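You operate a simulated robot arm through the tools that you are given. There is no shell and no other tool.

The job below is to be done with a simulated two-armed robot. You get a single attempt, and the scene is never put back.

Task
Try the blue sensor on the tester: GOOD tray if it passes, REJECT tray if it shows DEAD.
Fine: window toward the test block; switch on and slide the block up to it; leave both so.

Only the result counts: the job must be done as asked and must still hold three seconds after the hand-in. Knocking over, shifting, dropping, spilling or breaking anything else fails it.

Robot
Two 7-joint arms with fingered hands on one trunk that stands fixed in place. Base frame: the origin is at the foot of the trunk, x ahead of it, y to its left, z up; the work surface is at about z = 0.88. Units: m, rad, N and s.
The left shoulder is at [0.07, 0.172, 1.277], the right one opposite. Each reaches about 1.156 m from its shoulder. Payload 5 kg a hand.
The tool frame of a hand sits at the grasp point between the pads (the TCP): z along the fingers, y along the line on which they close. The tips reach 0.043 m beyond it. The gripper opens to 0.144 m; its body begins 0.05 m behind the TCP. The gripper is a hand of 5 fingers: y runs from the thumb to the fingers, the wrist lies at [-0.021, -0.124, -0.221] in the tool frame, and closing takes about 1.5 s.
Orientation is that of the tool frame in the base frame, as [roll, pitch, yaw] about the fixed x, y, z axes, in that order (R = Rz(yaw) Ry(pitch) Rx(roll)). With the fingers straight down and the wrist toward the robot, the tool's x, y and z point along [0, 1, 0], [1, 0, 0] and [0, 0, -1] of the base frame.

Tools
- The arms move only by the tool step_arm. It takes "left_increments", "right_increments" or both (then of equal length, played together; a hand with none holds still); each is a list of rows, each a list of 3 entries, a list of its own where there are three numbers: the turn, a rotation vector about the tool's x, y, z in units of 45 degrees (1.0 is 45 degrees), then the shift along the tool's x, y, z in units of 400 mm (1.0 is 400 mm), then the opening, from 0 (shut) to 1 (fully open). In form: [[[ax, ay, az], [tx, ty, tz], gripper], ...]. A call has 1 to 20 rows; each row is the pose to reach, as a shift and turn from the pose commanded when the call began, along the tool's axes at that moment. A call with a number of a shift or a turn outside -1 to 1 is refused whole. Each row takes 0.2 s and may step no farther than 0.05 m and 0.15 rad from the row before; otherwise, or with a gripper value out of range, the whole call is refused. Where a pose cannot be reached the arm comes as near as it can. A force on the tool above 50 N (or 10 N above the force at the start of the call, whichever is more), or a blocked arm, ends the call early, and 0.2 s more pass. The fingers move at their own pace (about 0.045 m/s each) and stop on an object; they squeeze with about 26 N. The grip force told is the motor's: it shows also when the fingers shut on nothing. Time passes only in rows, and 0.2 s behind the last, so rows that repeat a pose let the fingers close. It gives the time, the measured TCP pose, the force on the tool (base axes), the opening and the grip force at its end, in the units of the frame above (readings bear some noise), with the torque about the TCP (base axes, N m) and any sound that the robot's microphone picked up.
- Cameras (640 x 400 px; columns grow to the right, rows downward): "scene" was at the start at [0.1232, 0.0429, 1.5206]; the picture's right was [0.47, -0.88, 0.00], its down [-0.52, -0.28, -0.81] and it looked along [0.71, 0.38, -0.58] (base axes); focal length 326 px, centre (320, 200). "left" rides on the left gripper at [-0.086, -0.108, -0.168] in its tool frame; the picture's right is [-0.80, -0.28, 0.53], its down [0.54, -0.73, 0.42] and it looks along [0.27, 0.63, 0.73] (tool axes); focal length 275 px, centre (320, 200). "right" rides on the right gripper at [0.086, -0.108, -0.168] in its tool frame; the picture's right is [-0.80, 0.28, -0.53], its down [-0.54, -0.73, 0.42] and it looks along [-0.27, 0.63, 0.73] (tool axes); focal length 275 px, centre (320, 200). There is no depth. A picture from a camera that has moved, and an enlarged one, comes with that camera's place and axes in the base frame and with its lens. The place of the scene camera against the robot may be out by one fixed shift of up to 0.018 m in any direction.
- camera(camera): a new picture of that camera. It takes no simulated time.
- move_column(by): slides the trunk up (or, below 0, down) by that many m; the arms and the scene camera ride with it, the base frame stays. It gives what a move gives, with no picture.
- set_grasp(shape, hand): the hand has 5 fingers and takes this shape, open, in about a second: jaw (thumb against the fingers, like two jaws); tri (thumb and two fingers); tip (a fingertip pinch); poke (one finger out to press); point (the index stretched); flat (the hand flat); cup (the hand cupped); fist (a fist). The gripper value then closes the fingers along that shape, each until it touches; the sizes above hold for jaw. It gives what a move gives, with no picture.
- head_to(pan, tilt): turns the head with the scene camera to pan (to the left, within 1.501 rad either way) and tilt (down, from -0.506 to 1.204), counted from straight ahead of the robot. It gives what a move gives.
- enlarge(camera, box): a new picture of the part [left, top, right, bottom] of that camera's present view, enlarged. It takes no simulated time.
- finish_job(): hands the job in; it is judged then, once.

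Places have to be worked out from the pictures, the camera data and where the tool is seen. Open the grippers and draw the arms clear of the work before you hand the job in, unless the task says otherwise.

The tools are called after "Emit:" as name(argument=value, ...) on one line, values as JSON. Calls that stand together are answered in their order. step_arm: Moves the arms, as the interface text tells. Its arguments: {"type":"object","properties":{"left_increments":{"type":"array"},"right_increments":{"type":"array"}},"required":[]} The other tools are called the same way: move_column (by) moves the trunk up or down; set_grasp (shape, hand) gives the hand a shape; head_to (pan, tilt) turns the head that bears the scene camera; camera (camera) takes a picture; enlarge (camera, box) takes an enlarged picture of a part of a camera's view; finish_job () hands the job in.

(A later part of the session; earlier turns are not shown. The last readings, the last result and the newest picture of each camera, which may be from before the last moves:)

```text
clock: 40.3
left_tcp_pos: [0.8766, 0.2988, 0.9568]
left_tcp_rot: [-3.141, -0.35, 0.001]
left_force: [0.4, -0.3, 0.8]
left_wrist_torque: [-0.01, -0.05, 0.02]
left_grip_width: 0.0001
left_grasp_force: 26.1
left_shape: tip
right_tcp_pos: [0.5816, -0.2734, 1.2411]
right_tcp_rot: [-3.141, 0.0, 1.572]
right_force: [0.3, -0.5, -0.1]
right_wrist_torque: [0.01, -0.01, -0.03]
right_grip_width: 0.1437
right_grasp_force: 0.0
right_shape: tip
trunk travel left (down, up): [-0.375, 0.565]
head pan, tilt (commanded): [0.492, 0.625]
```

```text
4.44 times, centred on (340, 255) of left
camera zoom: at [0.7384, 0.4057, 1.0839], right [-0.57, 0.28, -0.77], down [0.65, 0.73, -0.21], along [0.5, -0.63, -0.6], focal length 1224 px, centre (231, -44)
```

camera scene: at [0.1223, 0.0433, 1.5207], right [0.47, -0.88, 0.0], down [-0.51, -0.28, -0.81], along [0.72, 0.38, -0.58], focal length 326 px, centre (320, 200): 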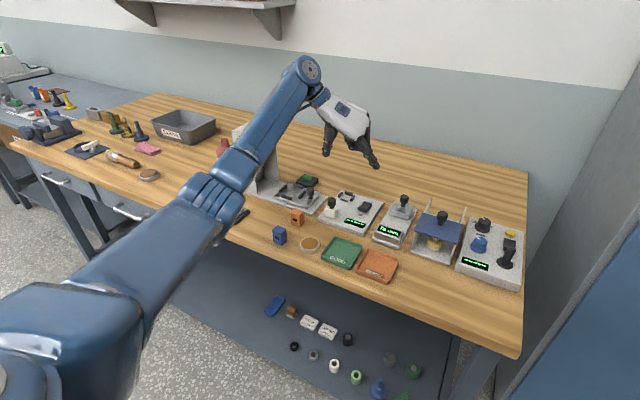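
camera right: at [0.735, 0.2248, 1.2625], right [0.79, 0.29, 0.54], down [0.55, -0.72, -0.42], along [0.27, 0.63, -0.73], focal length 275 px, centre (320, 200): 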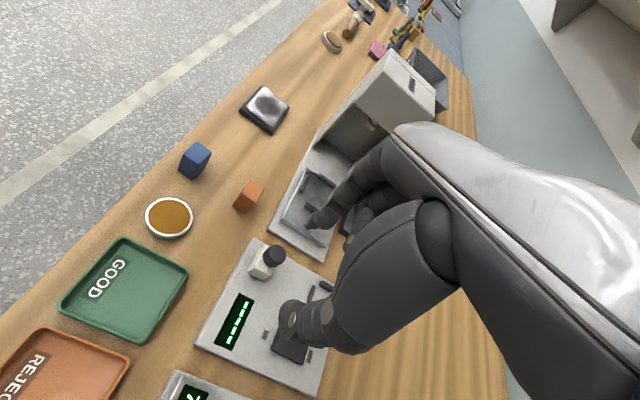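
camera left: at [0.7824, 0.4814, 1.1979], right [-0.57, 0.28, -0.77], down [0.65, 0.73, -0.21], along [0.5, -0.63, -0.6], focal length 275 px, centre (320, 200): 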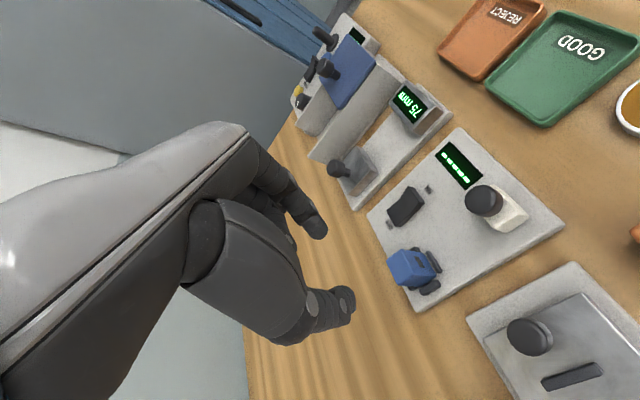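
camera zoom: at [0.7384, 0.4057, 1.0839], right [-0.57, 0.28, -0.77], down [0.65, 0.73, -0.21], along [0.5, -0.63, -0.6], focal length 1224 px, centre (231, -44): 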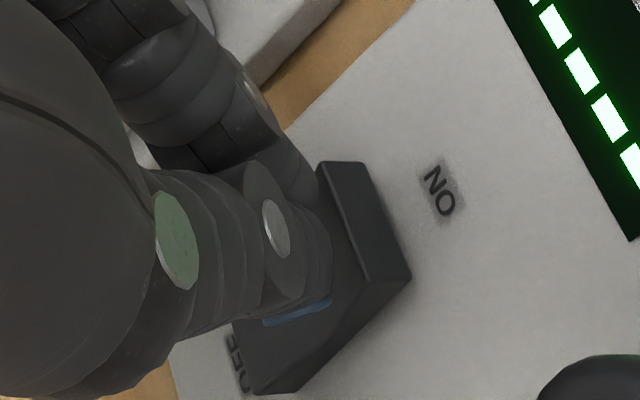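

The tips are just above the rocker, about 9 mm in from the ON end. I'll shift 3 mm toward the ON end and press down gently, listening for a click.

Emit:
step_arm(left_increments=[[[0, 0, 0], [-0.00705, 0, -0.00257], 0], [[0, 0, 0], [-0.00876, 0, 0.00213], 0], [[0, 0, 0], [-0.01047, 0, 0.00683], 0], [[0, 0, 0], [-0.01218, 0, 0.01153], 0], [[0, 0, 0], [-0.01389, 0, 0.01623], 0], [[0, 0, 0], [-0.0156, 0, 0.0209], 0]])

Emit:
enlarge(camera="scene", box=[340, 180, 390, 225])

```text
clock: 41.7
left_tcp_pos: [0.8731, 0.2979, 0.9504]
left_tcp_rot: [-3.141, -0.353, 0.001]
left_force: [-3.2, 2.6, 18.0]
left_wrist_torque: [0.32, -0.04, 0.11]
left_grip_width: 0.0002
left_grasp_force: 26.2
left_shape: tip
right_tcp_pos: [0.5803, -0.2744, 1.2431]
right_tcp_rot: [3.14, 0.0, 1.572]
right_force: [0.3, 0.6, -0.4]
right_wrist_torque: [-0.02, -0.01, 0.03]
right_grip_width: 0.144
right_grasp_force: 0.3
right_shape: tip
trunk travel left (down, up): [-0.375, 0.565]
head pan, tilt (commanded): [0.492, 0.625]
```

```text
8.89 times, centred on (365, 202) of scene
camera zoom: at [0.1205, 0.0423, 1.5211], right [0.47, -0.88, 0.0], down [-0.51, -0.28, -0.81], along [0.72, 0.38, -0.58], focal length 2901 px, centre (-80, 178)
```

zoom: 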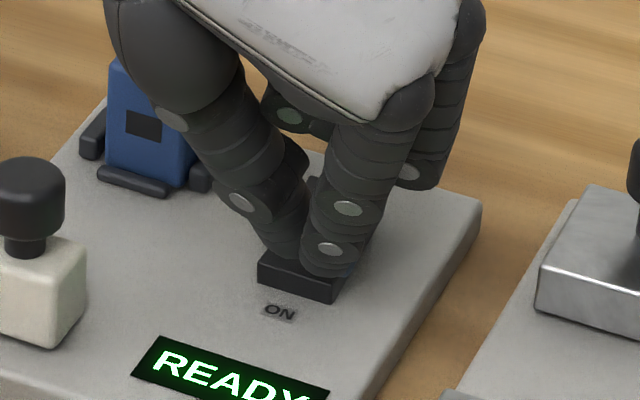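

The display now shows READY — the switch is on. Lifting off.

Emit:
step_arm(left_increments=[[[0, 0, 0], [0.0107, 0, -0.029], 0], [[0, 0, 0], [0.0214, 0, -0.059], 0], [[0, 0, 0], [0.0428, 0, -0.1175], 0], [[0, 0, 0], [0.064, 0, -0.176], 0], [[0, 0, 0], [0.064, 0, -0.176], 0]])

Emit:
camera(camera="left")

Emit:
enlarge(camera="scene", box=[315, 170, 395, 240])

```text
clock: 42.9
left_tcp_pos: [0.8714, 0.2976, 1.0205]
left_tcp_rot: [-3.14, -0.346, -0.001]
left_force: [0.6, -0.7, 0.4]
left_wrist_torque: [-0.02, 0.0, 0.01]
left_grip_width: 0.0
left_grasp_force: 25.8
left_shape: tip
right_tcp_pos: [0.5814, -0.2734, 1.2415]
right_tcp_rot: [3.141, -0.002, 1.572]
right_force: [0.5, 0.4, -0.4]
right_wrist_torque: [0.01, -0.01, 0.01]
right_grip_width: 0.1438
right_grasp_force: 0.1
right_shape: tip
trunk travel left (down, up): [-0.375, 0.565]
head pan, tilt (commanded): [0.492, 0.625]
```

```text
taken
camera left: at [0.733, 0.4031, 1.1477], right [-0.57, 0.28, -0.77], down [0.65, 0.73, -0.21], along [0.5, -0.63, -0.6], focal length 275 px, centre (320, 200)
```

left: 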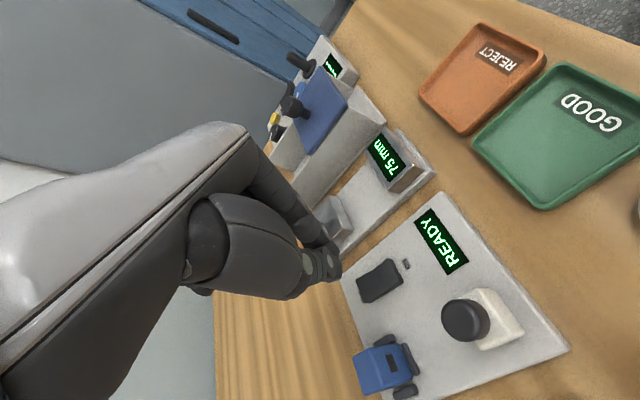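

```text
5.71 times, centred on (355, 205) of scene
camera zoom: at [0.1234, 0.0429, 1.5205], right [0.47, -0.88, 0.0], down [-0.52, -0.28, -0.81], along [0.71, 0.38, -0.58], focal length 1865 px, centre (120, 171)
```

zoom: 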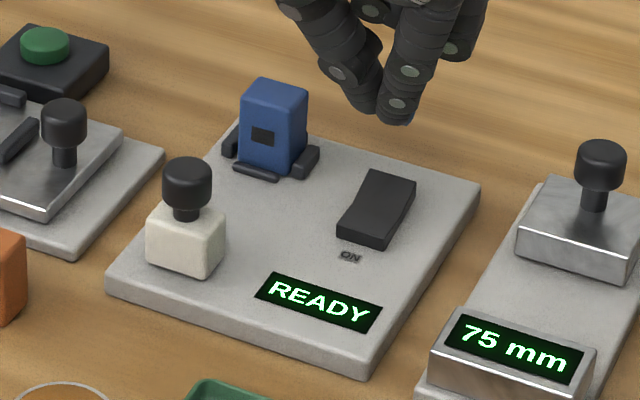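

Switch flipped and stays. Now measuring the block and knob from the wrist camera.

Emit:
enlarge(camera="left", box=[420, 270, 540, 370])

Emit:
enlarge(camera="scene", box=[325, 185, 365, 220])

```text
4.00 times, centred on (480, 320) of left
camera zoom: at [0.733, 0.4031, 1.1477], right [-0.57, 0.28, -0.77], down [0.65, 0.73, -0.21], along [0.5, -0.63, -0.6], focal length 1101 px, centre (-320, -280)
```

zoom: 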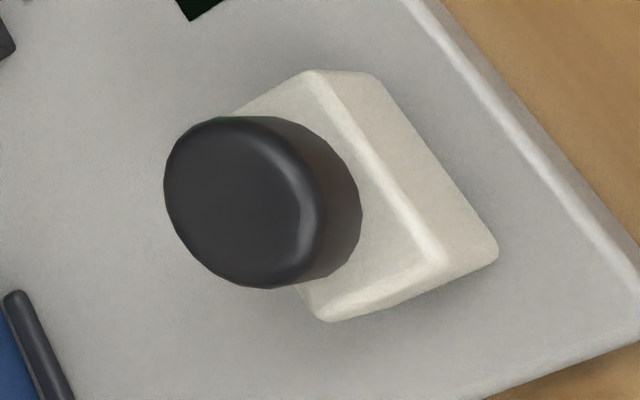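

```text
11.43 times, centred on (345, 202) of scene
camera zoom: at [0.1234, 0.0429, 1.5205], right [0.47, -0.88, 0.0], down [-0.52, -0.28, -0.81], along [0.71, 0.38, -0.58], focal length 3730 px, centre (34, 171)
```

zoom: 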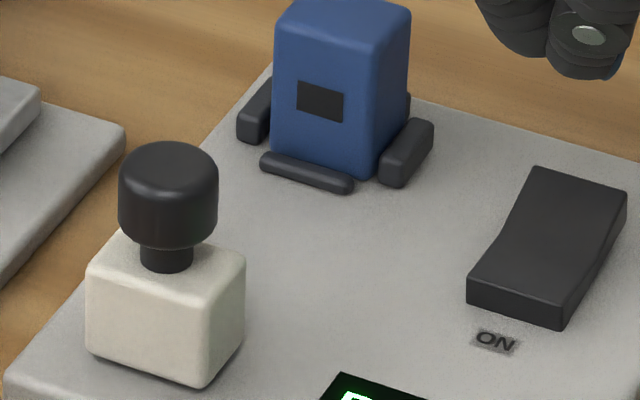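

Block centre is ≈ (0.825, 0.374), knob ≈ 0.025 m across with its top near z 0.951. I'll pinch the knob like the sensor and slide it; first hover over it with a ~0.052 m opening.

Emit:
step_arm(left_increments=[[[0, 0, 0], [-0.03, -0.049, -0.018], 0.36], [[0, 0, 0], [-0.0615, -0.099, -0.036], 0.36], [[0, 0, 0], [-0.092, -0.148, -0.054], 0.36], [[0, 0, 0], [-0.123, -0.1975, -0.0714], 0.36], [[0, 0, 0], [-0.123, -0.1975, -0.0714], 0.36], [[0, 0, 0], [-0.123, -0.1975, -0.0714], 0.36]])

Emit:
enlarge(camera="left", box=[270, 190, 430, 320])

Emit:
enlarge(camera="scene", box=[300, 150, 380, 220])

```text
clock: 44.3
left_tcp_pos: [0.8179, 0.3769, 1.0293]
left_tcp_rot: [-3.14, -0.348, 0.0]
left_force: [0.1, 0.7, -0.5]
left_wrist_torque: [-0.01, 0.01, -0.01]
left_grip_width: 0.0516
left_grasp_force: 0.0
left_shape: tip
right_tcp_pos: [0.5813, -0.2743, 1.2409]
right_tcp_rot: [3.14, -0.001, 1.572]
right_force: [-0.8, 0.3, 0.2]
right_wrist_torque: [-0.01, -0.02, 0.06]
right_grip_width: 0.1435
right_grasp_force: 0.1
right_shape: tip
trunk travel left (down, up): [-0.375, 0.565]
head pan, tilt (commanded): [0.492, 0.625]
```

```text
3.08 times, centred on (350, 255) of left
camera zoom: at [0.6786, 0.4831, 1.157], right [-0.57, 0.28, -0.77], down [0.65, 0.73, -0.21], along [0.5, -0.63, -0.6], focal length 847 px, centre (228, 31)
```

zoom: 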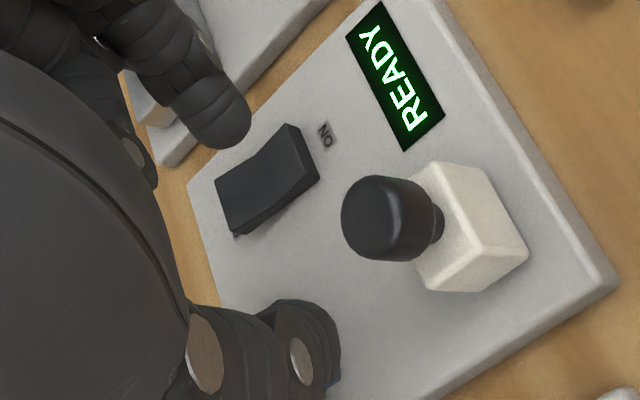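

```text
5.71 times, centred on (340, 185) of scene
camera zoom: at [0.1231, 0.0429, 1.5206], right [0.47, -0.88, 0.0], down [-0.52, -0.28, -0.81], along [0.71, 0.38, -0.58], focal length 1865 px, centre (206, 286)
```

zoom: 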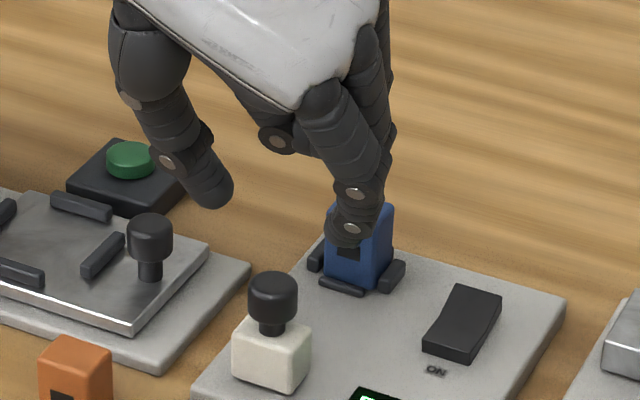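

Knob measured at (0.825, 0.3725). Descending around it, fingertips to stop a few mm above the block's top.

Emit:
step_arm(left_increments=[[[0, 0, 0], [-0.0119, 0, 0.03], 0.36], [[0, 0, 0], [-0.0238, 0, 0.06], 0.36], [[0, 0, 0], [-0.0356, 0, 0.09], 0.36], [[0, 0, 0], [-0.0475, 0, 0.12], 0.36], [[0, 0, 0], [-0.0594, 0, 0.15], 0.36], [[0, 0, 0], [-0.0594, 0, 0.15], 0.36]])

Emit:
enlarge(camera="left", box=[270, 190, 430, 320])

Emit:
enlarge(camera="scene", box=[315, 170, 375, 220])

```text
clock: 45.7
left_tcp_pos: [0.8153, 0.3755, 0.9651]
left_tcp_rot: [-3.141, -0.349, 0.001]
left_force: [1.1, -0.8, 0.1]
left_wrist_torque: [0.04, 0.02, -0.02]
left_grip_width: 0.0518
left_grasp_force: 0.0
left_shape: tip
right_tcp_pos: [0.5814, -0.2747, 1.2402]
right_tcp_rot: [3.141, 0.0, 1.572]
right_force: [-0.3, -0.1, 0.2]
right_wrist_torque: [0.01, 0.01, 0.0]
right_grip_width: 0.1438
right_grasp_force: 0.0
right_shape: tip
trunk travel left (down, up): [-0.375, 0.565]
head pan, tilt (commanded): [0.492, 0.625]
```

```text
3.08 times, centred on (350, 255) of left
camera zoom: at [0.6767, 0.4834, 1.0927], right [-0.57, 0.28, -0.77], down [0.65, 0.73, -0.21], along [0.5, -0.63, -0.6], focal length 847 px, centre (228, 31)
```

zoom: 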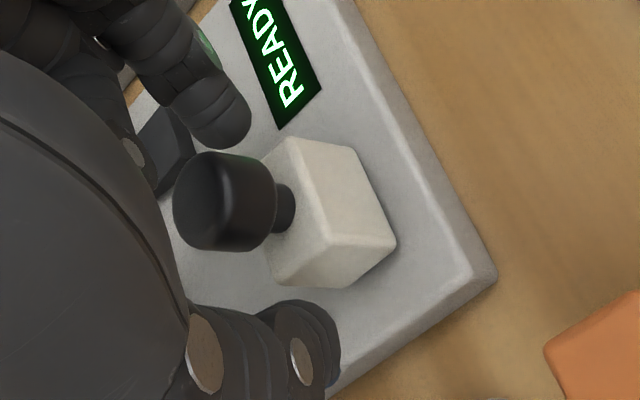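

```text
8.00 times, centred on (345, 195) of scene
camera zoom: at [0.1232, 0.0424, 1.5206], right [0.47, -0.88, 0.0], down [-0.52, -0.28, -0.81], along [0.71, 0.38, -0.58], focal length 2611 px, centre (120, 240)
```

zoom: 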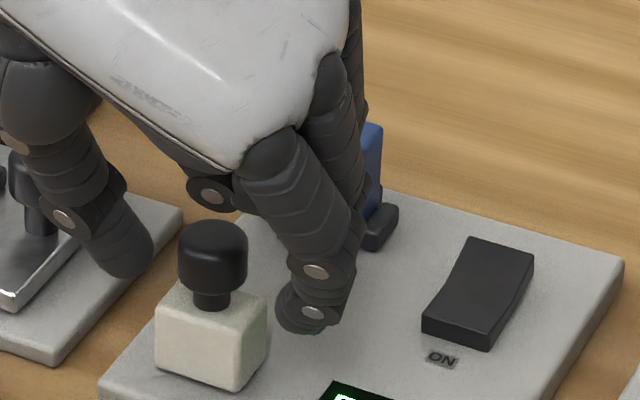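

Knob lies right on the pinch line. Closing on it.

Emit:
step_arm(left_increments=[[[0, 0, 0], [0, 0, 0], 0.25], [[0, 0, 0], [0, 0, 0], 0.15], [[0, 0, 0], [0, 0, 0], 0.0], [[0, 0, 0], [0, 0, 0], 0.0], [[0, 0, 0], [0, 0, 0], 0.0]])

Emit:
enlarge(camera="scene", box=[315, 170, 375, 220])

Emit:
enlarge(camera="left", box=[270, 190, 430, 320])

```text
clock: 46.9
left_tcp_pos: [0.816, 0.3759, 0.9663]
left_tcp_rot: [-3.14, -0.35, 0.0]
left_force: [3.2, -1.1, 5.3]
left_wrist_torque: [-0.3, -0.18, -0.02]
left_grip_width: 0.0227
left_grasp_force: 25.8
left_shape: tip
right_tcp_pos: [0.5817, -0.2751, 1.2404]
right_tcp_rot: [3.141, -0.001, 1.57]
right_force: [-0.6, 0.7, -1.3]
right_wrist_torque: [0.02, -0.02, 0.01]
right_grip_width: 0.1441
right_grasp_force: 0.0
right_shape: tip
trunk travel left (down, up): [-0.375, 0.565]
head pan, tilt (commanded): [0.492, 0.625]
```

```text
8.00 times, centred on (345, 195) of scene
camera zoom: at [0.1231, 0.0422, 1.5207], right [0.47, -0.88, 0.0], down [-0.52, -0.28, -0.81], along [0.71, 0.38, -0.58], focal length 2611 px, centre (120, 240)
```

zoom: 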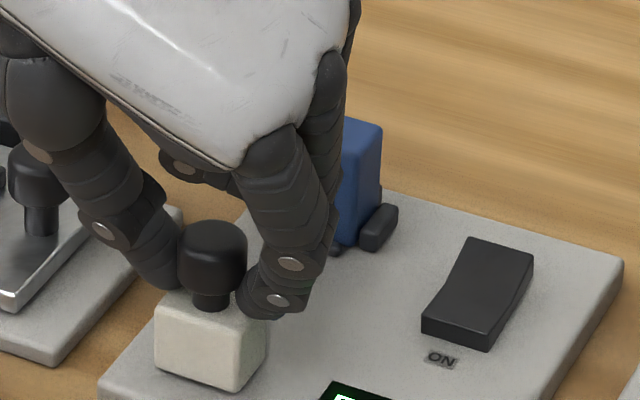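

```text
3.08 times, centred on (350, 255) of left
camera zoom: at [0.6768, 0.4832, 1.0934], right [-0.57, 0.28, -0.77], down [0.65, 0.73, -0.21], along [0.5, -0.63, -0.6], focal length 847 px, centre (228, 31)
```

zoom: 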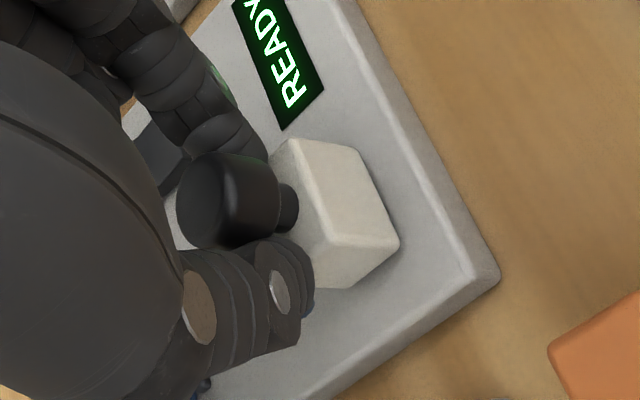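

Knob gripped. Sliding the block 50 mm toward the sensor first.

Emit:
step_arm(left_increments=[[[0, 0, 0], [0.0118, 0, 0.0043], 0], [[0, 0, 0], [0.0353, 0, 0.0128], 0], [[0, 0, 0], [0.0588, 0, 0.0214], 0], [[0, 0, 0], [0.0823, 0, 0.0299], 0], [[0, 0, 0], [0.1058, 0, 0.0385], 0], [[0, 0, 0], [0.1175, 0, 0.0428], 0], [[0, 0, 0], [0.1175, 0, 0.0428], 0]])

Emit:
enlarge(camera="scene", box=[315, 165, 385, 225])

Emit:
enlarge(camera="left", box=[270, 190, 430, 320])

```text
clock: 48.5
left_tcp_pos: [0.8645, 0.3766, 0.9663]
left_tcp_rot: [-3.142, -0.349, 0.001]
left_force: [0.2, -1.2, -1.1]
left_wrist_torque: [-0.15, -0.01, -0.04]
left_grip_width: 0.0224
left_grasp_force: 26.2
left_shape: tip
right_tcp_pos: [0.5809, -0.2746, 1.2397]
right_tcp_rot: [-3.141, 0.001, 1.571]
right_force: [0.4, 0.2, -0.6]
right_wrist_torque: [-0.02, 0.0, -0.02]
right_grip_width: 0.1437
right_grasp_force: 0.0
right_shape: tip
trunk travel left (down, up): [-0.375, 0.565]
head pan, tilt (commanded): [0.492, 0.625]
```

```text
6.67 times, centred on (350, 195) of scene
camera zoom: at [0.1234, 0.0426, 1.5205], right [0.47, -0.88, 0.0], down [-0.52, -0.28, -0.81], along [0.71, 0.38, -0.58], focal length 2176 px, centre (120, 233)
```

zoom: 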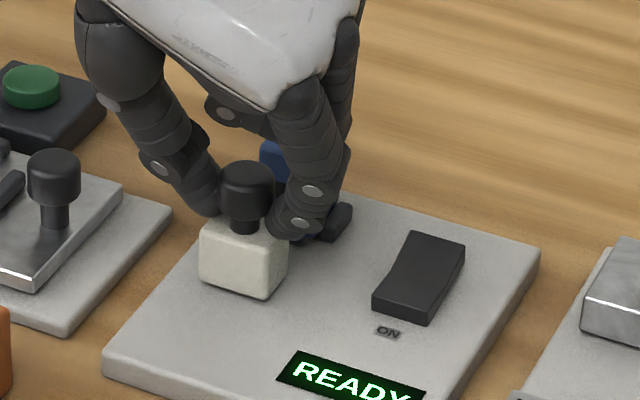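

```text
3.08 times, centred on (350, 255) of left
camera zoom: at [0.7272, 0.4833, 1.0938], right [-0.57, 0.28, -0.77], down [0.65, 0.73, -0.21], along [0.5, -0.63, -0.6], focal length 847 px, centre (228, 31)
```

zoom: 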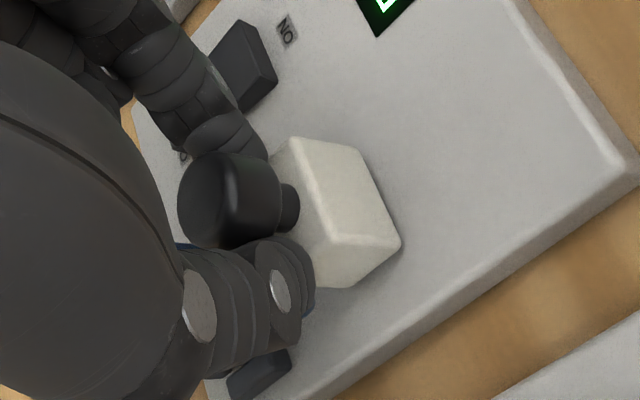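

The block slides freely. Continuing in small increments while watching force and display: 12 mm more.

Emit:
step_arm(left_increments=[[[0, 0, 0], [0.0094, 0, 0.0034], 0], [[0, 0, 0], [0.0188, 0, 0.0068], 0], [[0, 0, 0], [0.0282, 0, 0.0103], 0], [[0, 0, 0], [0.0282, 0, 0.0103], 0]])

Emit:
enlarge(camera="scene", box=[315, 165, 385, 225])

```text
clock: 49.5
left_tcp_pos: [0.8756, 0.3769, 0.9655]
left_tcp_rot: [3.141, -0.348, -0.001]
left_force: [-4.7, -4.6, 0.9]
left_wrist_torque: [-0.34, 0.13, -0.15]
left_grip_width: 0.0223
left_grasp_force: 25.8
left_shape: tip
right_tcp_pos: [0.5817, -0.2751, 1.2406]
right_tcp_rot: [3.141, 0.001, 1.573]
right_force: [0.8, 0.6, -0.3]
right_wrist_torque: [0.02, -0.01, -0.01]
right_grip_width: 0.1439
right_grasp_force: 0.0
right_shape: tip
trunk travel left (down, up): [-0.375, 0.565]
head pan, tilt (commanded): [0.492, 0.625]
```

```text
6.67 times, centred on (350, 195) of scene
camera zoom: at [0.1226, 0.0422, 1.5207], right [0.47, -0.88, 0.0], down [-0.51, -0.28, -0.81], along [0.72, 0.38, -0.58], focal length 2176 px, centre (120, 233)
```

zoom: 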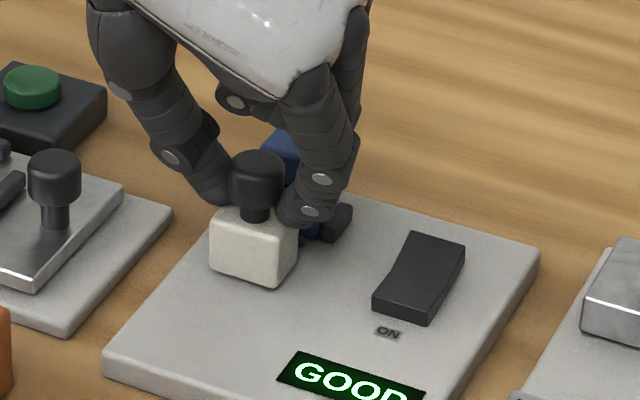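

The display switched to GOOD with a light resisting force (~5 N). I'll look closely at the display and the block–sensor gap.

Emit:
enlarge(camera="scene", box=[335, 205, 385, 235])

Emit:
enlarge(camera="left", box=[270, 190, 430, 320])

Emit:
enlarge(camera="scene", box=[335, 180, 370, 212])

```text
12.80 times, centred on (360, 220) of scene
camera zoom: at [0.1226, 0.0422, 1.5207], right [0.47, -0.88, 0.0], down [-0.51, -0.28, -0.81], along [0.72, 0.38, -0.58], focal length 4178 px, centre (-192, -56)
```

zoom: 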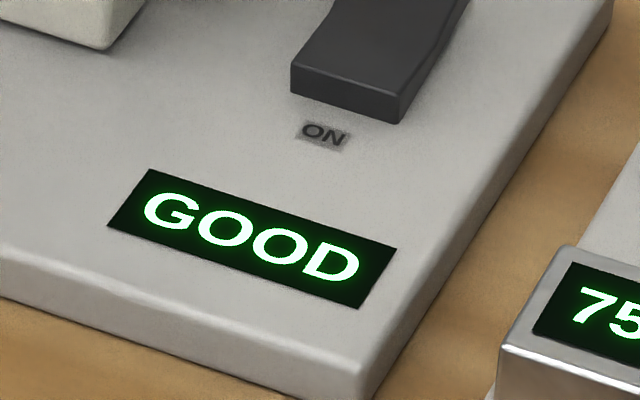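

```text
3.08 times, centred on (350, 255) of left
camera zoom: at [0.738, 0.4835, 1.0939], right [-0.57, 0.28, -0.77], down [0.65, 0.73, -0.21], along [0.5, -0.63, -0.6], focal length 847 px, centre (228, 31)
```

zoom: 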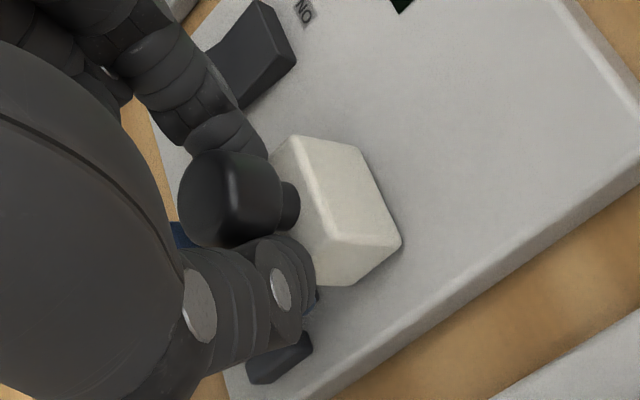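

```text
12.50 times, centred on (352, 196) of scene
camera zoom: at [0.1226, 0.0422, 1.5207], right [0.47, -0.88, 0.0], down [-0.51, -0.28, -0.81], along [0.72, 0.38, -0.58], focal length 4080 px, centre (-86, 250)
```

zoom: 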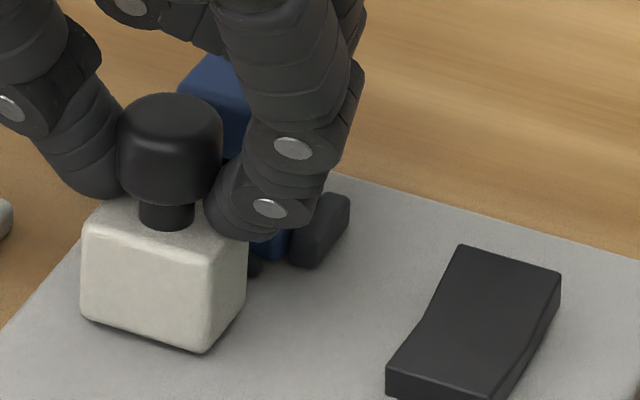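

GOOD is clear. A gentle 2 mm extra nudge tells whether the block is already at its stop.

Emit:
step_arm(left_increments=[[[0, 0, 0], [0.0024, 0, 0.0009], 0], [[0, 0, 0], [0.0047, 0, 0.0017], 0], [[0, 0, 0], [0.0047, 0, 0.0017], 0]])

Emit:
enlarge(camera="scene", box=[335, 180, 385, 235])

```text
clock: 50.3
left_tcp_pos: [0.8782, 0.378, 0.9663]
left_tcp_rot: [3.141, -0.348, -0.001]
left_force: [-13.6, -4.0, -2.8]
left_wrist_torque: [-0.28, 0.45, -0.24]
left_grip_width: 0.0225
left_grasp_force: 26.2
left_shape: tip
right_tcp_pos: [0.5802, -0.2746, 1.2413]
right_tcp_rot: [3.141, 0.0, 1.572]
right_force: [0.1, 0.0, 0.1]
right_wrist_torque: [0.02, 0.01, -0.01]
right_grip_width: 0.1436
right_grasp_force: 0.1
right_shape: tip
trunk travel left (down, up): [-0.375, 0.565]
head pan, tilt (commanded): [0.492, 0.625]
```

```text
7.27 times, centred on (360, 208) of scene
camera zoom: at [0.1217, 0.0423, 1.5207], right [0.47, -0.88, 0.0], down [-0.51, -0.28, -0.81], along [0.72, 0.38, -0.58], focal length 2374 px, centre (29, 146)
```

zoom: 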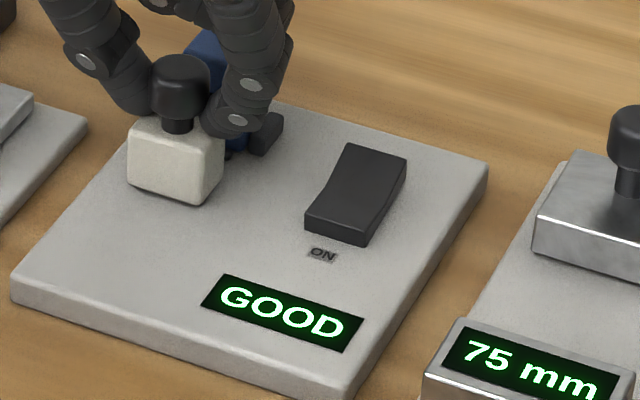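

Force rose to 13.6 N with no more travel: the block is at its stop and the display stays GOOD. I'll relax the push by 2 mm of command and open the fingers.

Emit:
step_arm(left_increments=[[[0, 0, 0], [-0.0047, 0, -0.0017], 0], [[0, 0, 0], [-0.0047, 0, -0.0017], 0.2], [[0, 0, 0], [-0.0047, 0, -0.0017], 0.28], [[0, 0, 0], [-0.0047, 0, -0.0017], 0.36], [[0, 0, 0], [-0.0047, 0, -0.0017], 0.36], [[0, 0, 0], [-0.0047, 0, -0.0017], 0.36]])

Emit:
enlarge(camera="scene", box=[320, 165, 390, 235])

Emit:
enlarge(camera="left", box=[250, 180, 410, 320])

```text
clock: 51.7
left_tcp_pos: [0.8774, 0.376, 0.9672]
left_tcp_rot: [-3.141, -0.35, 0.002]
left_force: [0.6, -0.5, -0.3]
left_wrist_torque: [-0.02, -0.02, 0.02]
left_grip_width: 0.0511
left_grasp_force: 0.1
left_shape: tip
right_tcp_pos: [0.5812, -0.2743, 1.2402]
right_tcp_rot: [-3.141, 0.0, 1.572]
right_force: [-0.3, -0.2, -0.2]
right_wrist_torque: [-0.01, -0.01, 0.03]
right_grip_width: 0.1436
right_grasp_force: 0.1
right_shape: tip
trunk travel left (down, up): [-0.375, 0.565]
head pan, tilt (commanded): [0.492, 0.625]
```

```text
5.71 times, centred on (355, 200) of scene
camera zoom: at [0.1233, 0.0427, 1.5206], right [0.47, -0.88, 0.0], down [-0.52, -0.28, -0.81], along [0.71, 0.38, -0.58], focal length 1865 px, centre (120, 200)
```

zoom: 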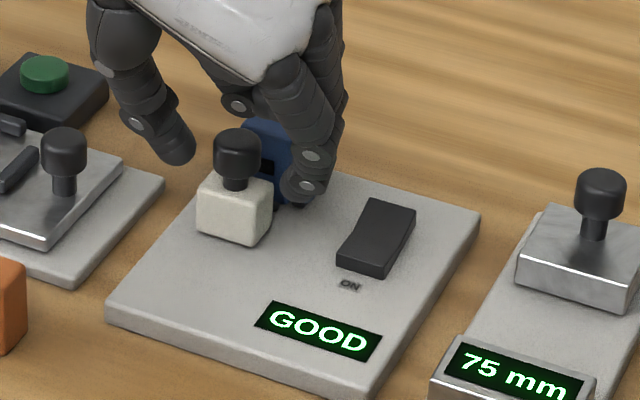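

```text
2.86 times, centred on (330, 250) of left
camera zoom: at [0.7387, 0.4841, 1.094], right [-0.57, 0.28, -0.77], down [0.65, 0.73, -0.21], along [0.5, -0.63, -0.6], focal length 786 px, centre (291, 57)
```

zoom: 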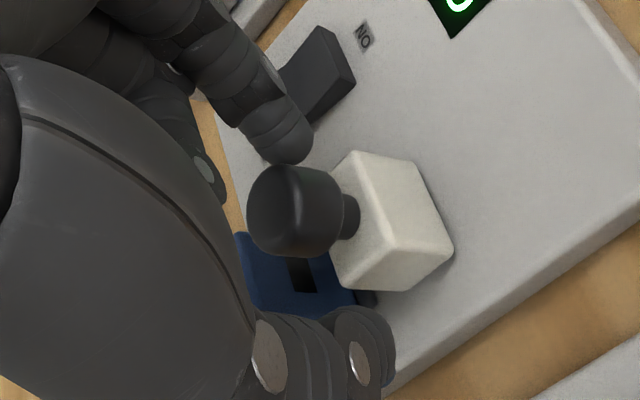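

Released; display still GOOD and the block stays at the sensor. Lifting straight up.

Emit:
step_arm(left_increments=[[[0, 0, 0], [0.0085, 0, -0.0235], 0.36], [[0, 0, 0], [0.0256, 0, -0.0705], 0.36], [[0, 0, 0], [0.0428, 0, -0.1175], 0.36], [[0, 0, 0], [0.0599, 0, -0.1645], 0.36], [[0, 0, 0], [0.077, 0, -0.2115], 0.36], [[0, 0, 0], [0.077, 0, -0.2115], 0.36]])

Emit:
camera(camera="left")

Emit:
enlarge(camera="scene", box=[330, 175, 380, 215])

Emit:
enlarge(camera="left", box=[320, 190, 480, 330])

```text
clock: 53.1
left_tcp_pos: [0.8753, 0.3781, 1.0573]
left_tcp_rot: [-3.14, -0.349, -0.003]
left_force: [0.1, 0.1, -0.1]
left_wrist_torque: [0.01, -0.02, -0.01]
left_grip_width: 0.0513
left_grasp_force: 0.0
left_shape: tip
right_tcp_pos: [0.5813, -0.2737, 1.2411]
right_tcp_rot: [-3.141, 0.0, 1.574]
right_force: [0.4, -0.1, -0.2]
right_wrist_torque: [0.0, 0.01, 0.02]
right_grip_width: 0.144
right_grasp_force: 0.0
right_shape: tip
trunk travel left (down, up): [-0.375, 0.565]
head pan, tilt (commanded): [0.492, 0.625]
```

```text
taken
camera left: at [0.7381, 0.4848, 1.1844], right [-0.57, 0.28, -0.77], down [0.65, 0.73, -0.21], along [0.5, -0.63, -0.6], focal length 275 px, centre (320, 200)
```

left: 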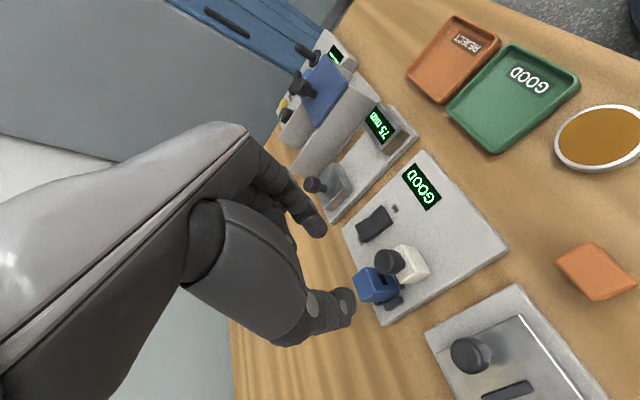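

```text
10.00 times, centred on (355, 195) of scene
camera zoom: at [0.1236, 0.0429, 1.5205], right [0.47, -0.88, 0.0], down [-0.52, -0.28, -0.81], along [0.71, 0.38, -0.58], focal length 3264 px, centre (-30, 250)
```

zoom: 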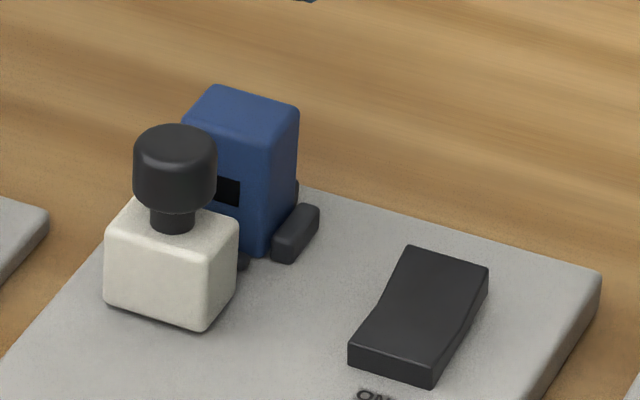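

```text
2.86 times, centred on (400, 260) of left
camera zoom: at [0.7381, 0.4848, 1.1844], right [-0.57, 0.28, -0.77], down [0.65, 0.73, -0.21], along [0.5, -0.63, -0.6], focal length 786 px, centre (91, 29)
```

zoom: 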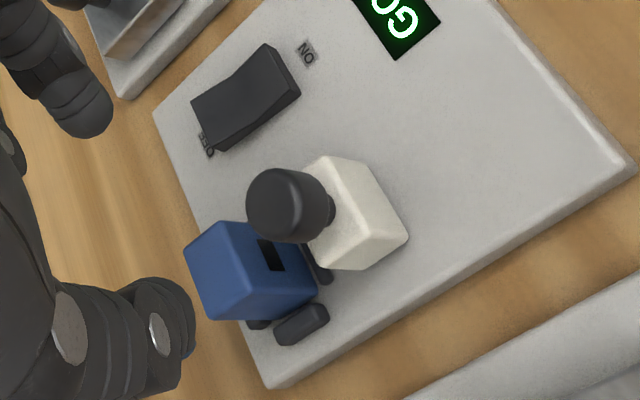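

There is ~20 mm between knob and sensor, so I can take the sensor out with the same grip I used to place it. Moving to hover above it.

Emit:
step_arm(left_increments=[[[0, 0, 0], [0.025, 0.002, 0.02], 0.36], [[0, 0, 0], [0.051, 0.004, 0.05], 0.36], [[0, 0, 0], [0.0764, 0.005, 0.0986], 0.36], [[0, 0, 0], [0.0764, 0.005, 0.0986], 0.36]])

Emit:
enlarge(camera="left", box=[270, 190, 430, 320])

Emit:
enlarge(camera="scene", box=[325, 150, 385, 215])

```text
clock: 54.1
left_tcp_pos: [0.9183, 0.375, 1.0319]
left_tcp_rot: [-3.141, -0.349, 0.001]
left_force: [-0.5, 0.1, -0.1]
left_wrist_torque: [-0.01, -0.02, 0.03]
left_grip_width: 0.0513
left_grasp_force: 0.0
left_shape: tip
right_tcp_pos: [0.5816, -0.274, 1.2407]
right_tcp_rot: [-3.141, 0.0, 1.573]
right_force: [-0.4, 0.0, -0.7]
right_wrist_torque: [0.02, -0.02, 0.04]
right_grip_width: 0.1438
right_grasp_force: 0.0
right_shape: tip
trunk travel left (down, up): [-0.375, 0.565]
head pan, tilt (commanded): [0.492, 0.625]
```

```text
3.08 times, centred on (350, 255) of left
camera zoom: at [0.7808, 0.4813, 1.1589], right [-0.57, 0.28, -0.77], down [0.65, 0.73, -0.21], along [0.5, -0.63, -0.6], focal length 847 px, centre (228, 31)
```

zoom: 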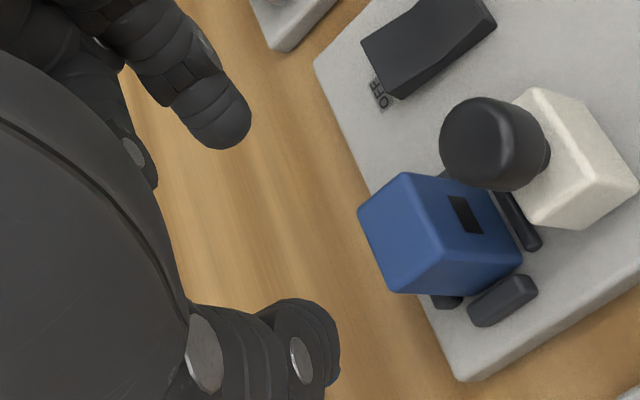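

```text
6.15 times, centred on (355, 182) of scene
camera zoom: at [0.1228, 0.0428, 1.5206], right [0.47, -0.88, 0.0], down [-0.52, -0.28, -0.81], along [0.71, 0.38, -0.58], focal length 2008 px, centre (105, 308)
```

zoom: 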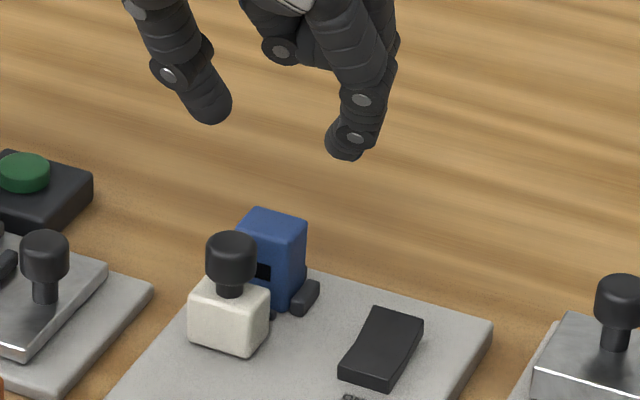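

Sensor centre (0.9317, 0.3707); the hand is right above. Descending to grip height, tips ~9 mm above the bars.

Emit:
step_arm(left_increments=[[[0, 0, 0], [-0.0107, 0, 0.0307], 0.36], [[0, 0, 0], [-0.0214, 0, 0.0614], 0.36], [[0, 0, 0], [-0.0321, 0, 0.092], 0.36], [[0, 0, 0], [-0.0429, 0, 0.1227], 0.36], [[0, 0, 0], [-0.0536, 0, 0.1534], 0.36], [[0, 0, 0], [-0.0643, 0, 0.1841], 0.36], [[0, 0, 0], [-0.0643, 0, 0.1841], 0.36]])

Emit:
enlarge(camera="left", box=[270, 190, 430, 320])

Emit:
enlarge(camera="scene", box=[325, 160, 385, 215])

```text
clock: 55.7
left_tcp_pos: [0.9195, 0.3753, 0.9508]
left_tcp_rot: [3.141, -0.347, -0.001]
left_force: [-0.4, 0.4, -0.9]
left_wrist_torque: [-0.03, -0.03, 0.01]
left_grip_width: 0.0517
left_grasp_force: 0.0
left_shape: tip
right_tcp_pos: [0.5809, -0.2742, 1.2422]
right_tcp_rot: [3.141, 0.0, 1.572]
right_force: [0.7, -0.5, -0.7]
right_wrist_torque: [-0.02, 0.0, 0.02]
right_grip_width: 0.1437
right_grasp_force: 0.1
right_shape: tip
trunk travel left (down, up): [-0.375, 0.565]
head pan, tilt (commanded): [0.492, 0.625]
```

```text
3.08 times, centred on (350, 255) of left
camera zoom: at [0.7821, 0.4819, 1.0793], right [-0.57, 0.28, -0.77], down [0.65, 0.73, -0.21], along [0.5, -0.63, -0.6], focal length 847 px, centre (228, 31)
```

zoom: 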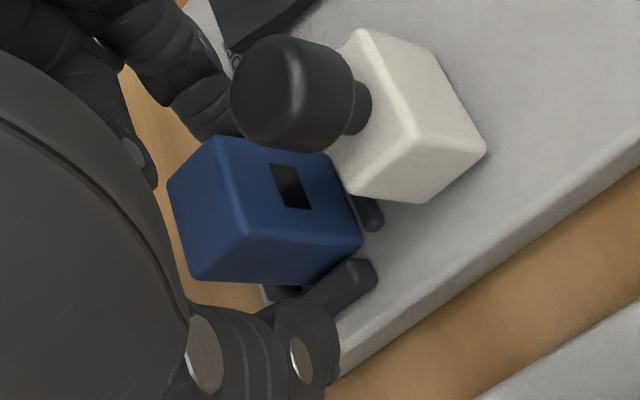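

```text
7.27 times, centred on (355, 188) of scene
camera zoom: at [0.123, 0.0426, 1.5206], right [0.47, -0.88, 0.0], down [-0.52, -0.28, -0.81], along [0.71, 0.38, -0.58], focal length 2374 px, centre (66, 291)
```

zoom: 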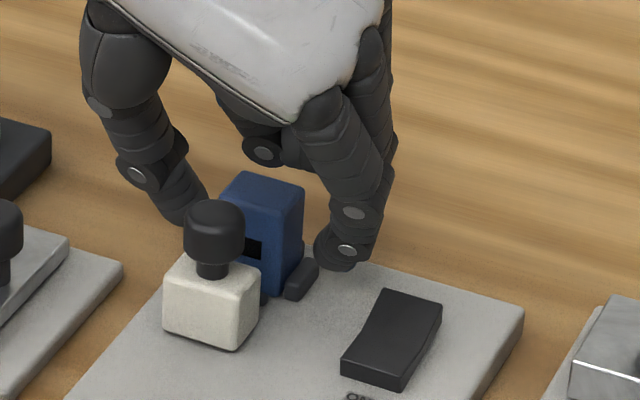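

Fingers straddle the sensor, clear of block and knob. Closing.

Emit:
step_arm(left_increments=[[[0, 0, 0], [0, 0, 0], 0.25], [[0, 0, 0], [0, 0, 0], 0.15], [[0, 0, 0], [0, 0, 0], 0.0], [[0, 0, 0], [0, 0, 0], 0.0], [[0, 0, 0], [0, 0, 0], 0.0]])

Emit:
enlarge(camera="left", box=[270, 190, 430, 320])

Emit:
enlarge(camera="scene", box=[325, 160, 385, 215])

```text
clock: 56.9
left_tcp_pos: [0.9204, 0.3752, 0.9513]
left_tcp_rot: [3.142, -0.348, 0.002]
left_force: [0.8, 0.4, -0.5]
left_wrist_torque: [0.01, 0.0, 0.01]
left_grip_width: 0.0277
left_grasp_force: 26.1
left_shape: tip
right_tcp_pos: [0.581, -0.2747, 1.2402]
right_tcp_rot: [3.14, 0.0, 1.573]
right_force: [0.3, -0.6, -0.3]
right_wrist_torque: [0.01, 0.02, -0.01]
right_grip_width: 0.1438
right_grasp_force: 0.1
right_shape: tip
trunk travel left (down, up): [-0.375, 0.565]
head pan, tilt (commanded): [0.492, 0.625]
```

```text
3.08 times, centred on (350, 255) of left
camera zoom: at [0.7823, 0.482, 1.0792], right [-0.57, 0.28, -0.77], down [0.65, 0.73, -0.21], along [0.5, -0.63, -0.6], focal length 847 px, centre (228, 31)
```

zoom: 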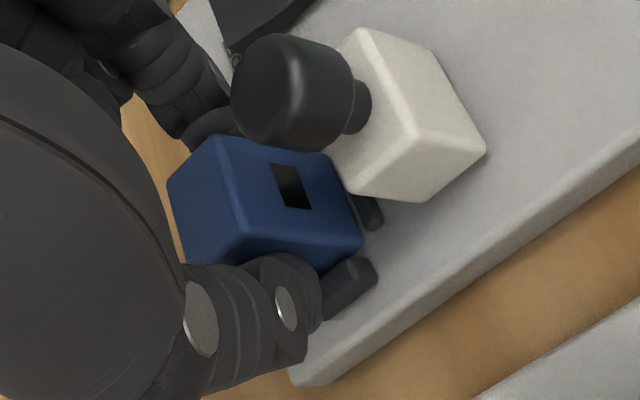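

```text
7.27 times, centred on (355, 188) of scene
camera zoom: at [0.1233, 0.0427, 1.5206], right [0.47, -0.88, 0.0], down [-0.52, -0.28, -0.81], along [0.71, 0.38, -0.58], focal length 2374 px, centre (66, 291)
```

zoom: 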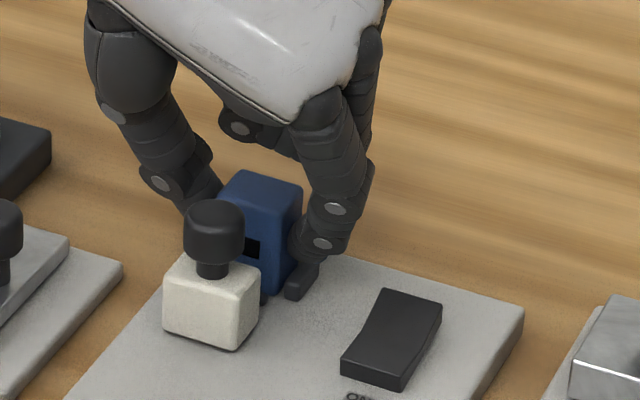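

Gripped again (0.0277 m). Lifting straight up out of the nest.

Emit:
step_arm(left_increments=[[[0, 0, 0], [0.0085, 0, -0.0235], 0], [[0, 0, 0], [0.0214, 0, -0.0588], 0], [[0, 0, 0], [0.0385, 0, -0.1058], 0], [[0, 0, 0], [0.0599, 0, -0.1645], 0], [[0, 0, 0], [0.0812, 0, -0.2233], 0], [[0, 0, 0], [0.1026, 0, -0.282], 0], [[0, 0, 0], [0.1026, 0, -0.282], 0]])

Emit:
camera(camera="left")

Emit:
enlarge(camera="scene", box=[315, 130, 415, 270])

```text
clock: 58.5
left_tcp_pos: [0.9177, 0.3739, 1.0734]
left_tcp_rot: [-3.141, -0.347, -0.002]
left_force: [0.1, 1.0, -0.7]
left_wrist_torque: [-0.04, 0.01, -0.01]
left_grip_width: 0.0273
left_grasp_force: 26.6
left_shape: tip
right_tcp_pos: [0.5825, -0.2745, 1.2404]
right_tcp_rot: [3.141, 0.0, 1.572]
right_force: [0.7, -0.4, 0.1]
right_wrist_torque: [-0.06, 0.0, -0.01]
right_grip_width: 0.1437
right_grasp_force: 0.1
right_shape: tip
trunk travel left (down, up): [-0.375, 0.565]
head pan, tilt (commanded): [0.492, 0.625]
```

```text
taken
camera left: at [0.7809, 0.4807, 1.2002], right [-0.57, 0.28, -0.77], down [0.65, 0.73, -0.21], along [0.5, -0.63, -0.6], focal length 275 px, centre (320, 200)
```

left: 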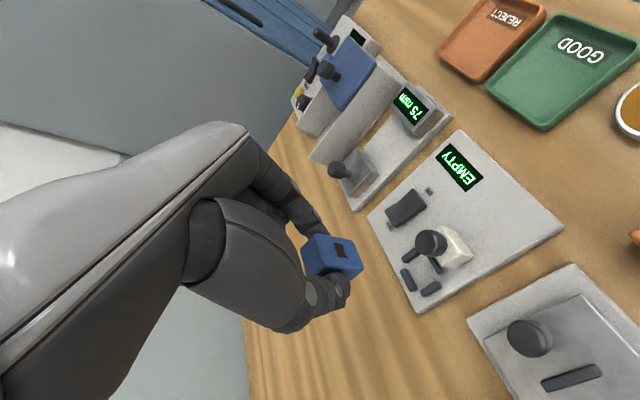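

```text
2.86 times, centred on (365, 200) of scene
camera zoom: at [0.1237, 0.0429, 1.5205], right [0.47, -0.88, 0.0], down [-0.52, -0.28, -0.81], along [0.71, 0.38, -0.58], focal length 932 px, centre (191, 200)
```

zoom: 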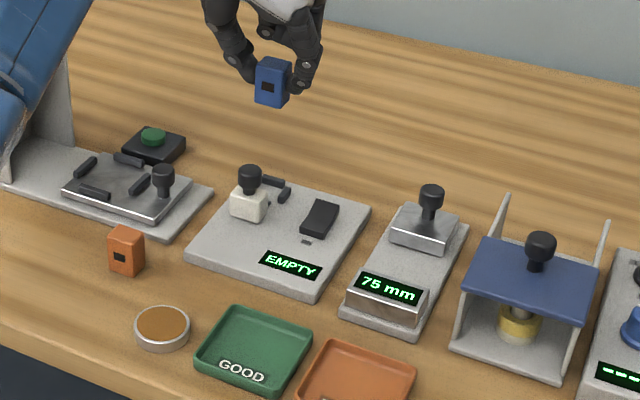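

Sensor is out (display now EMPTY as expected; block and switch unchanged). It passed, so it goes to the GOOD tray, centred near (0.700, 0.278). Carrying it to hover there.

Emit:
step_arm(left_increments=[[[0, 0, 0], [-0.04, 0.016, -0.007], 0], [[0, 0, 0], [-0.11, 0.044, -0.0185], 0], [[0, 0, 0], [-0.19, 0.075, -0.032], 0], [[0, 0, 0], [-0.27, 0.107, -0.0454], 0], [[0, 0, 0], [-0.35, 0.139, -0.0589], 0], [[0, 0, 0], [-0.43, 0.171, -0.0723], 0], [[0, 0, 0], [-0.51, 0.2025, -0.0858], 0], [[0, 0, 0], [-0.56, 0.222, -0.0942], 0], [[0, 0, 0], [-0.578, 0.2295, -0.0972], 0], [[0, 0, 0], [-0.578, 0.2295, -0.0972], 0]])

Emit:
camera(camera="left")

Emit:
enlarge(camera="scene", box=[300, 180, 420, 290])

```text
clock: 60.7
left_tcp_pos: [0.6909, 0.2845, 1.0322]
left_tcp_rot: [-3.141, -0.349, 0.0]
left_force: [-0.1, 0.0, -0.3]
left_wrist_torque: [0.0, -0.01, 0.0]
left_grip_width: 0.0275
left_grasp_force: 26.1
left_shape: tip
right_tcp_pos: [0.5797, -0.2751, 1.2418]
right_tcp_rot: [-3.141, 0.0, 1.573]
right_force: [-0.4, -0.1, -0.5]
right_wrist_torque: [-0.02, -0.02, 0.0]
right_grip_width: 0.1435
right_grasp_force: 0.0
right_shape: tip
trunk travel left (down, up): [-0.375, 0.565]
head pan, tilt (commanded): [0.492, 0.625]
```

```text
taken
camera left: at [0.5524, 0.3909, 1.1599], right [-0.57, 0.28, -0.77], down [0.65, 0.73, -0.21], along [0.5, -0.63, -0.6], focal length 275 px, centre (320, 200)
```

left: 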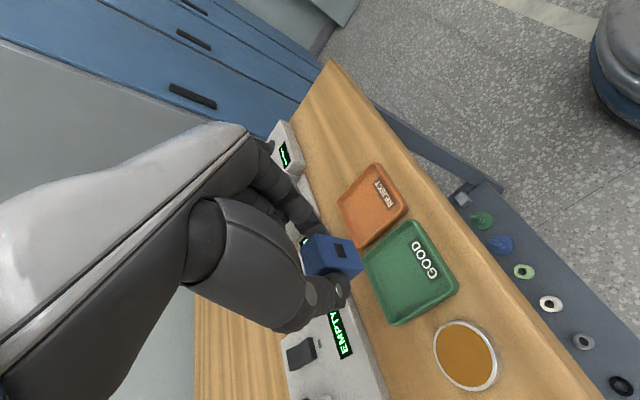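

```text
3.64 times, centred on (360, 235) of scene
camera zoom: at [0.1233, 0.0427, 1.5206], right [0.47, -0.88, 0.0], down [-0.52, -0.28, -0.81], along [0.71, 0.38, -0.58], focal length 1187 px, centre (174, 73)
```

zoom: 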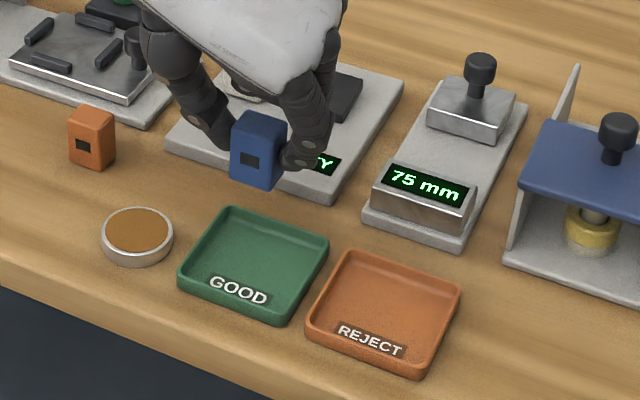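

From the wrist camera the GOOD tray centre is (0.704, 0.2845). Correcting +4 mm in y and lowering 70 mm.

Emit:
step_arm(left_increments=[[[0, 0, 0], [-0.0096, -0.004, 0.0275], 0], [[0, 0, 0], [-0.0192, -0.008, 0.055], 0], [[0, 0, 0], [-0.0288, -0.01, 0.0827], 0], [[0, 0, 0], [-0.0383, -0.01, 0.11], 0], [[0, 0, 0], [-0.0479, -0.01, 0.1378], 0], [[0, 0, 0], [-0.0575, -0.01, 0.1653], 0], [[0, 0, 0], [-0.0575, -0.01, 0.1653], 0]])

Emit:
enlarge(camera="left", box=[270, 190, 430, 320])

Emit:
enlarge(camera="scene", box=[300, 200, 400, 280])

```text
clock: 62.3
left_tcp_pos: [0.6903, 0.2873, 0.9588]
left_tcp_rot: [-3.141, -0.35, 0.001]
left_force: [0.3, 0.8, -0.3]
left_wrist_torque: [-0.01, 0.01, -0.01]
left_grip_width: 0.0273
left_grasp_force: 25.5
left_shape: tip
right_tcp_pos: [0.5816, -0.2736, 1.2415]
right_tcp_rot: [-3.141, 0.0, 1.573]
right_force: [-0.1, 0.6, -0.1]
right_wrist_torque: [0.01, 0.01, 0.04]
right_grip_width: 0.1439
right_grasp_force: 0.1
right_shape: tip
trunk travel left (down, up): [-0.375, 0.565]
head pan, tilt (commanded): [0.492, 0.625]
```

```text
3.08 times, centred on (350, 255) of left
camera zoom: at [0.552, 0.3936, 1.0865], right [-0.57, 0.28, -0.77], down [0.65, 0.73, -0.21], along [0.5, -0.63, -0.6], focal length 847 px, centre (228, 31)
```

zoom: 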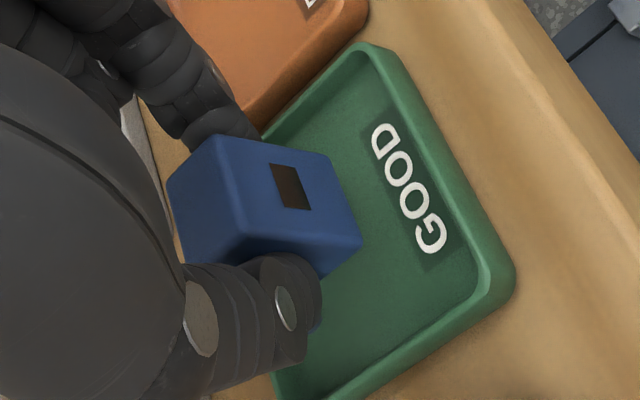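

```text
5.00 times, centred on (350, 240) of scene
camera zoom: at [0.1232, 0.0425, 1.5206], right [0.47, -0.88, 0.0], down [-0.52, -0.28, -0.81], along [0.71, 0.38, -0.58], focal length 1632 px, centre (170, 0)
```

zoom: 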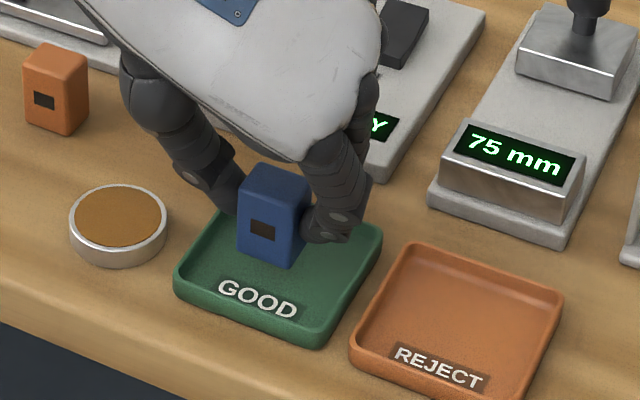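

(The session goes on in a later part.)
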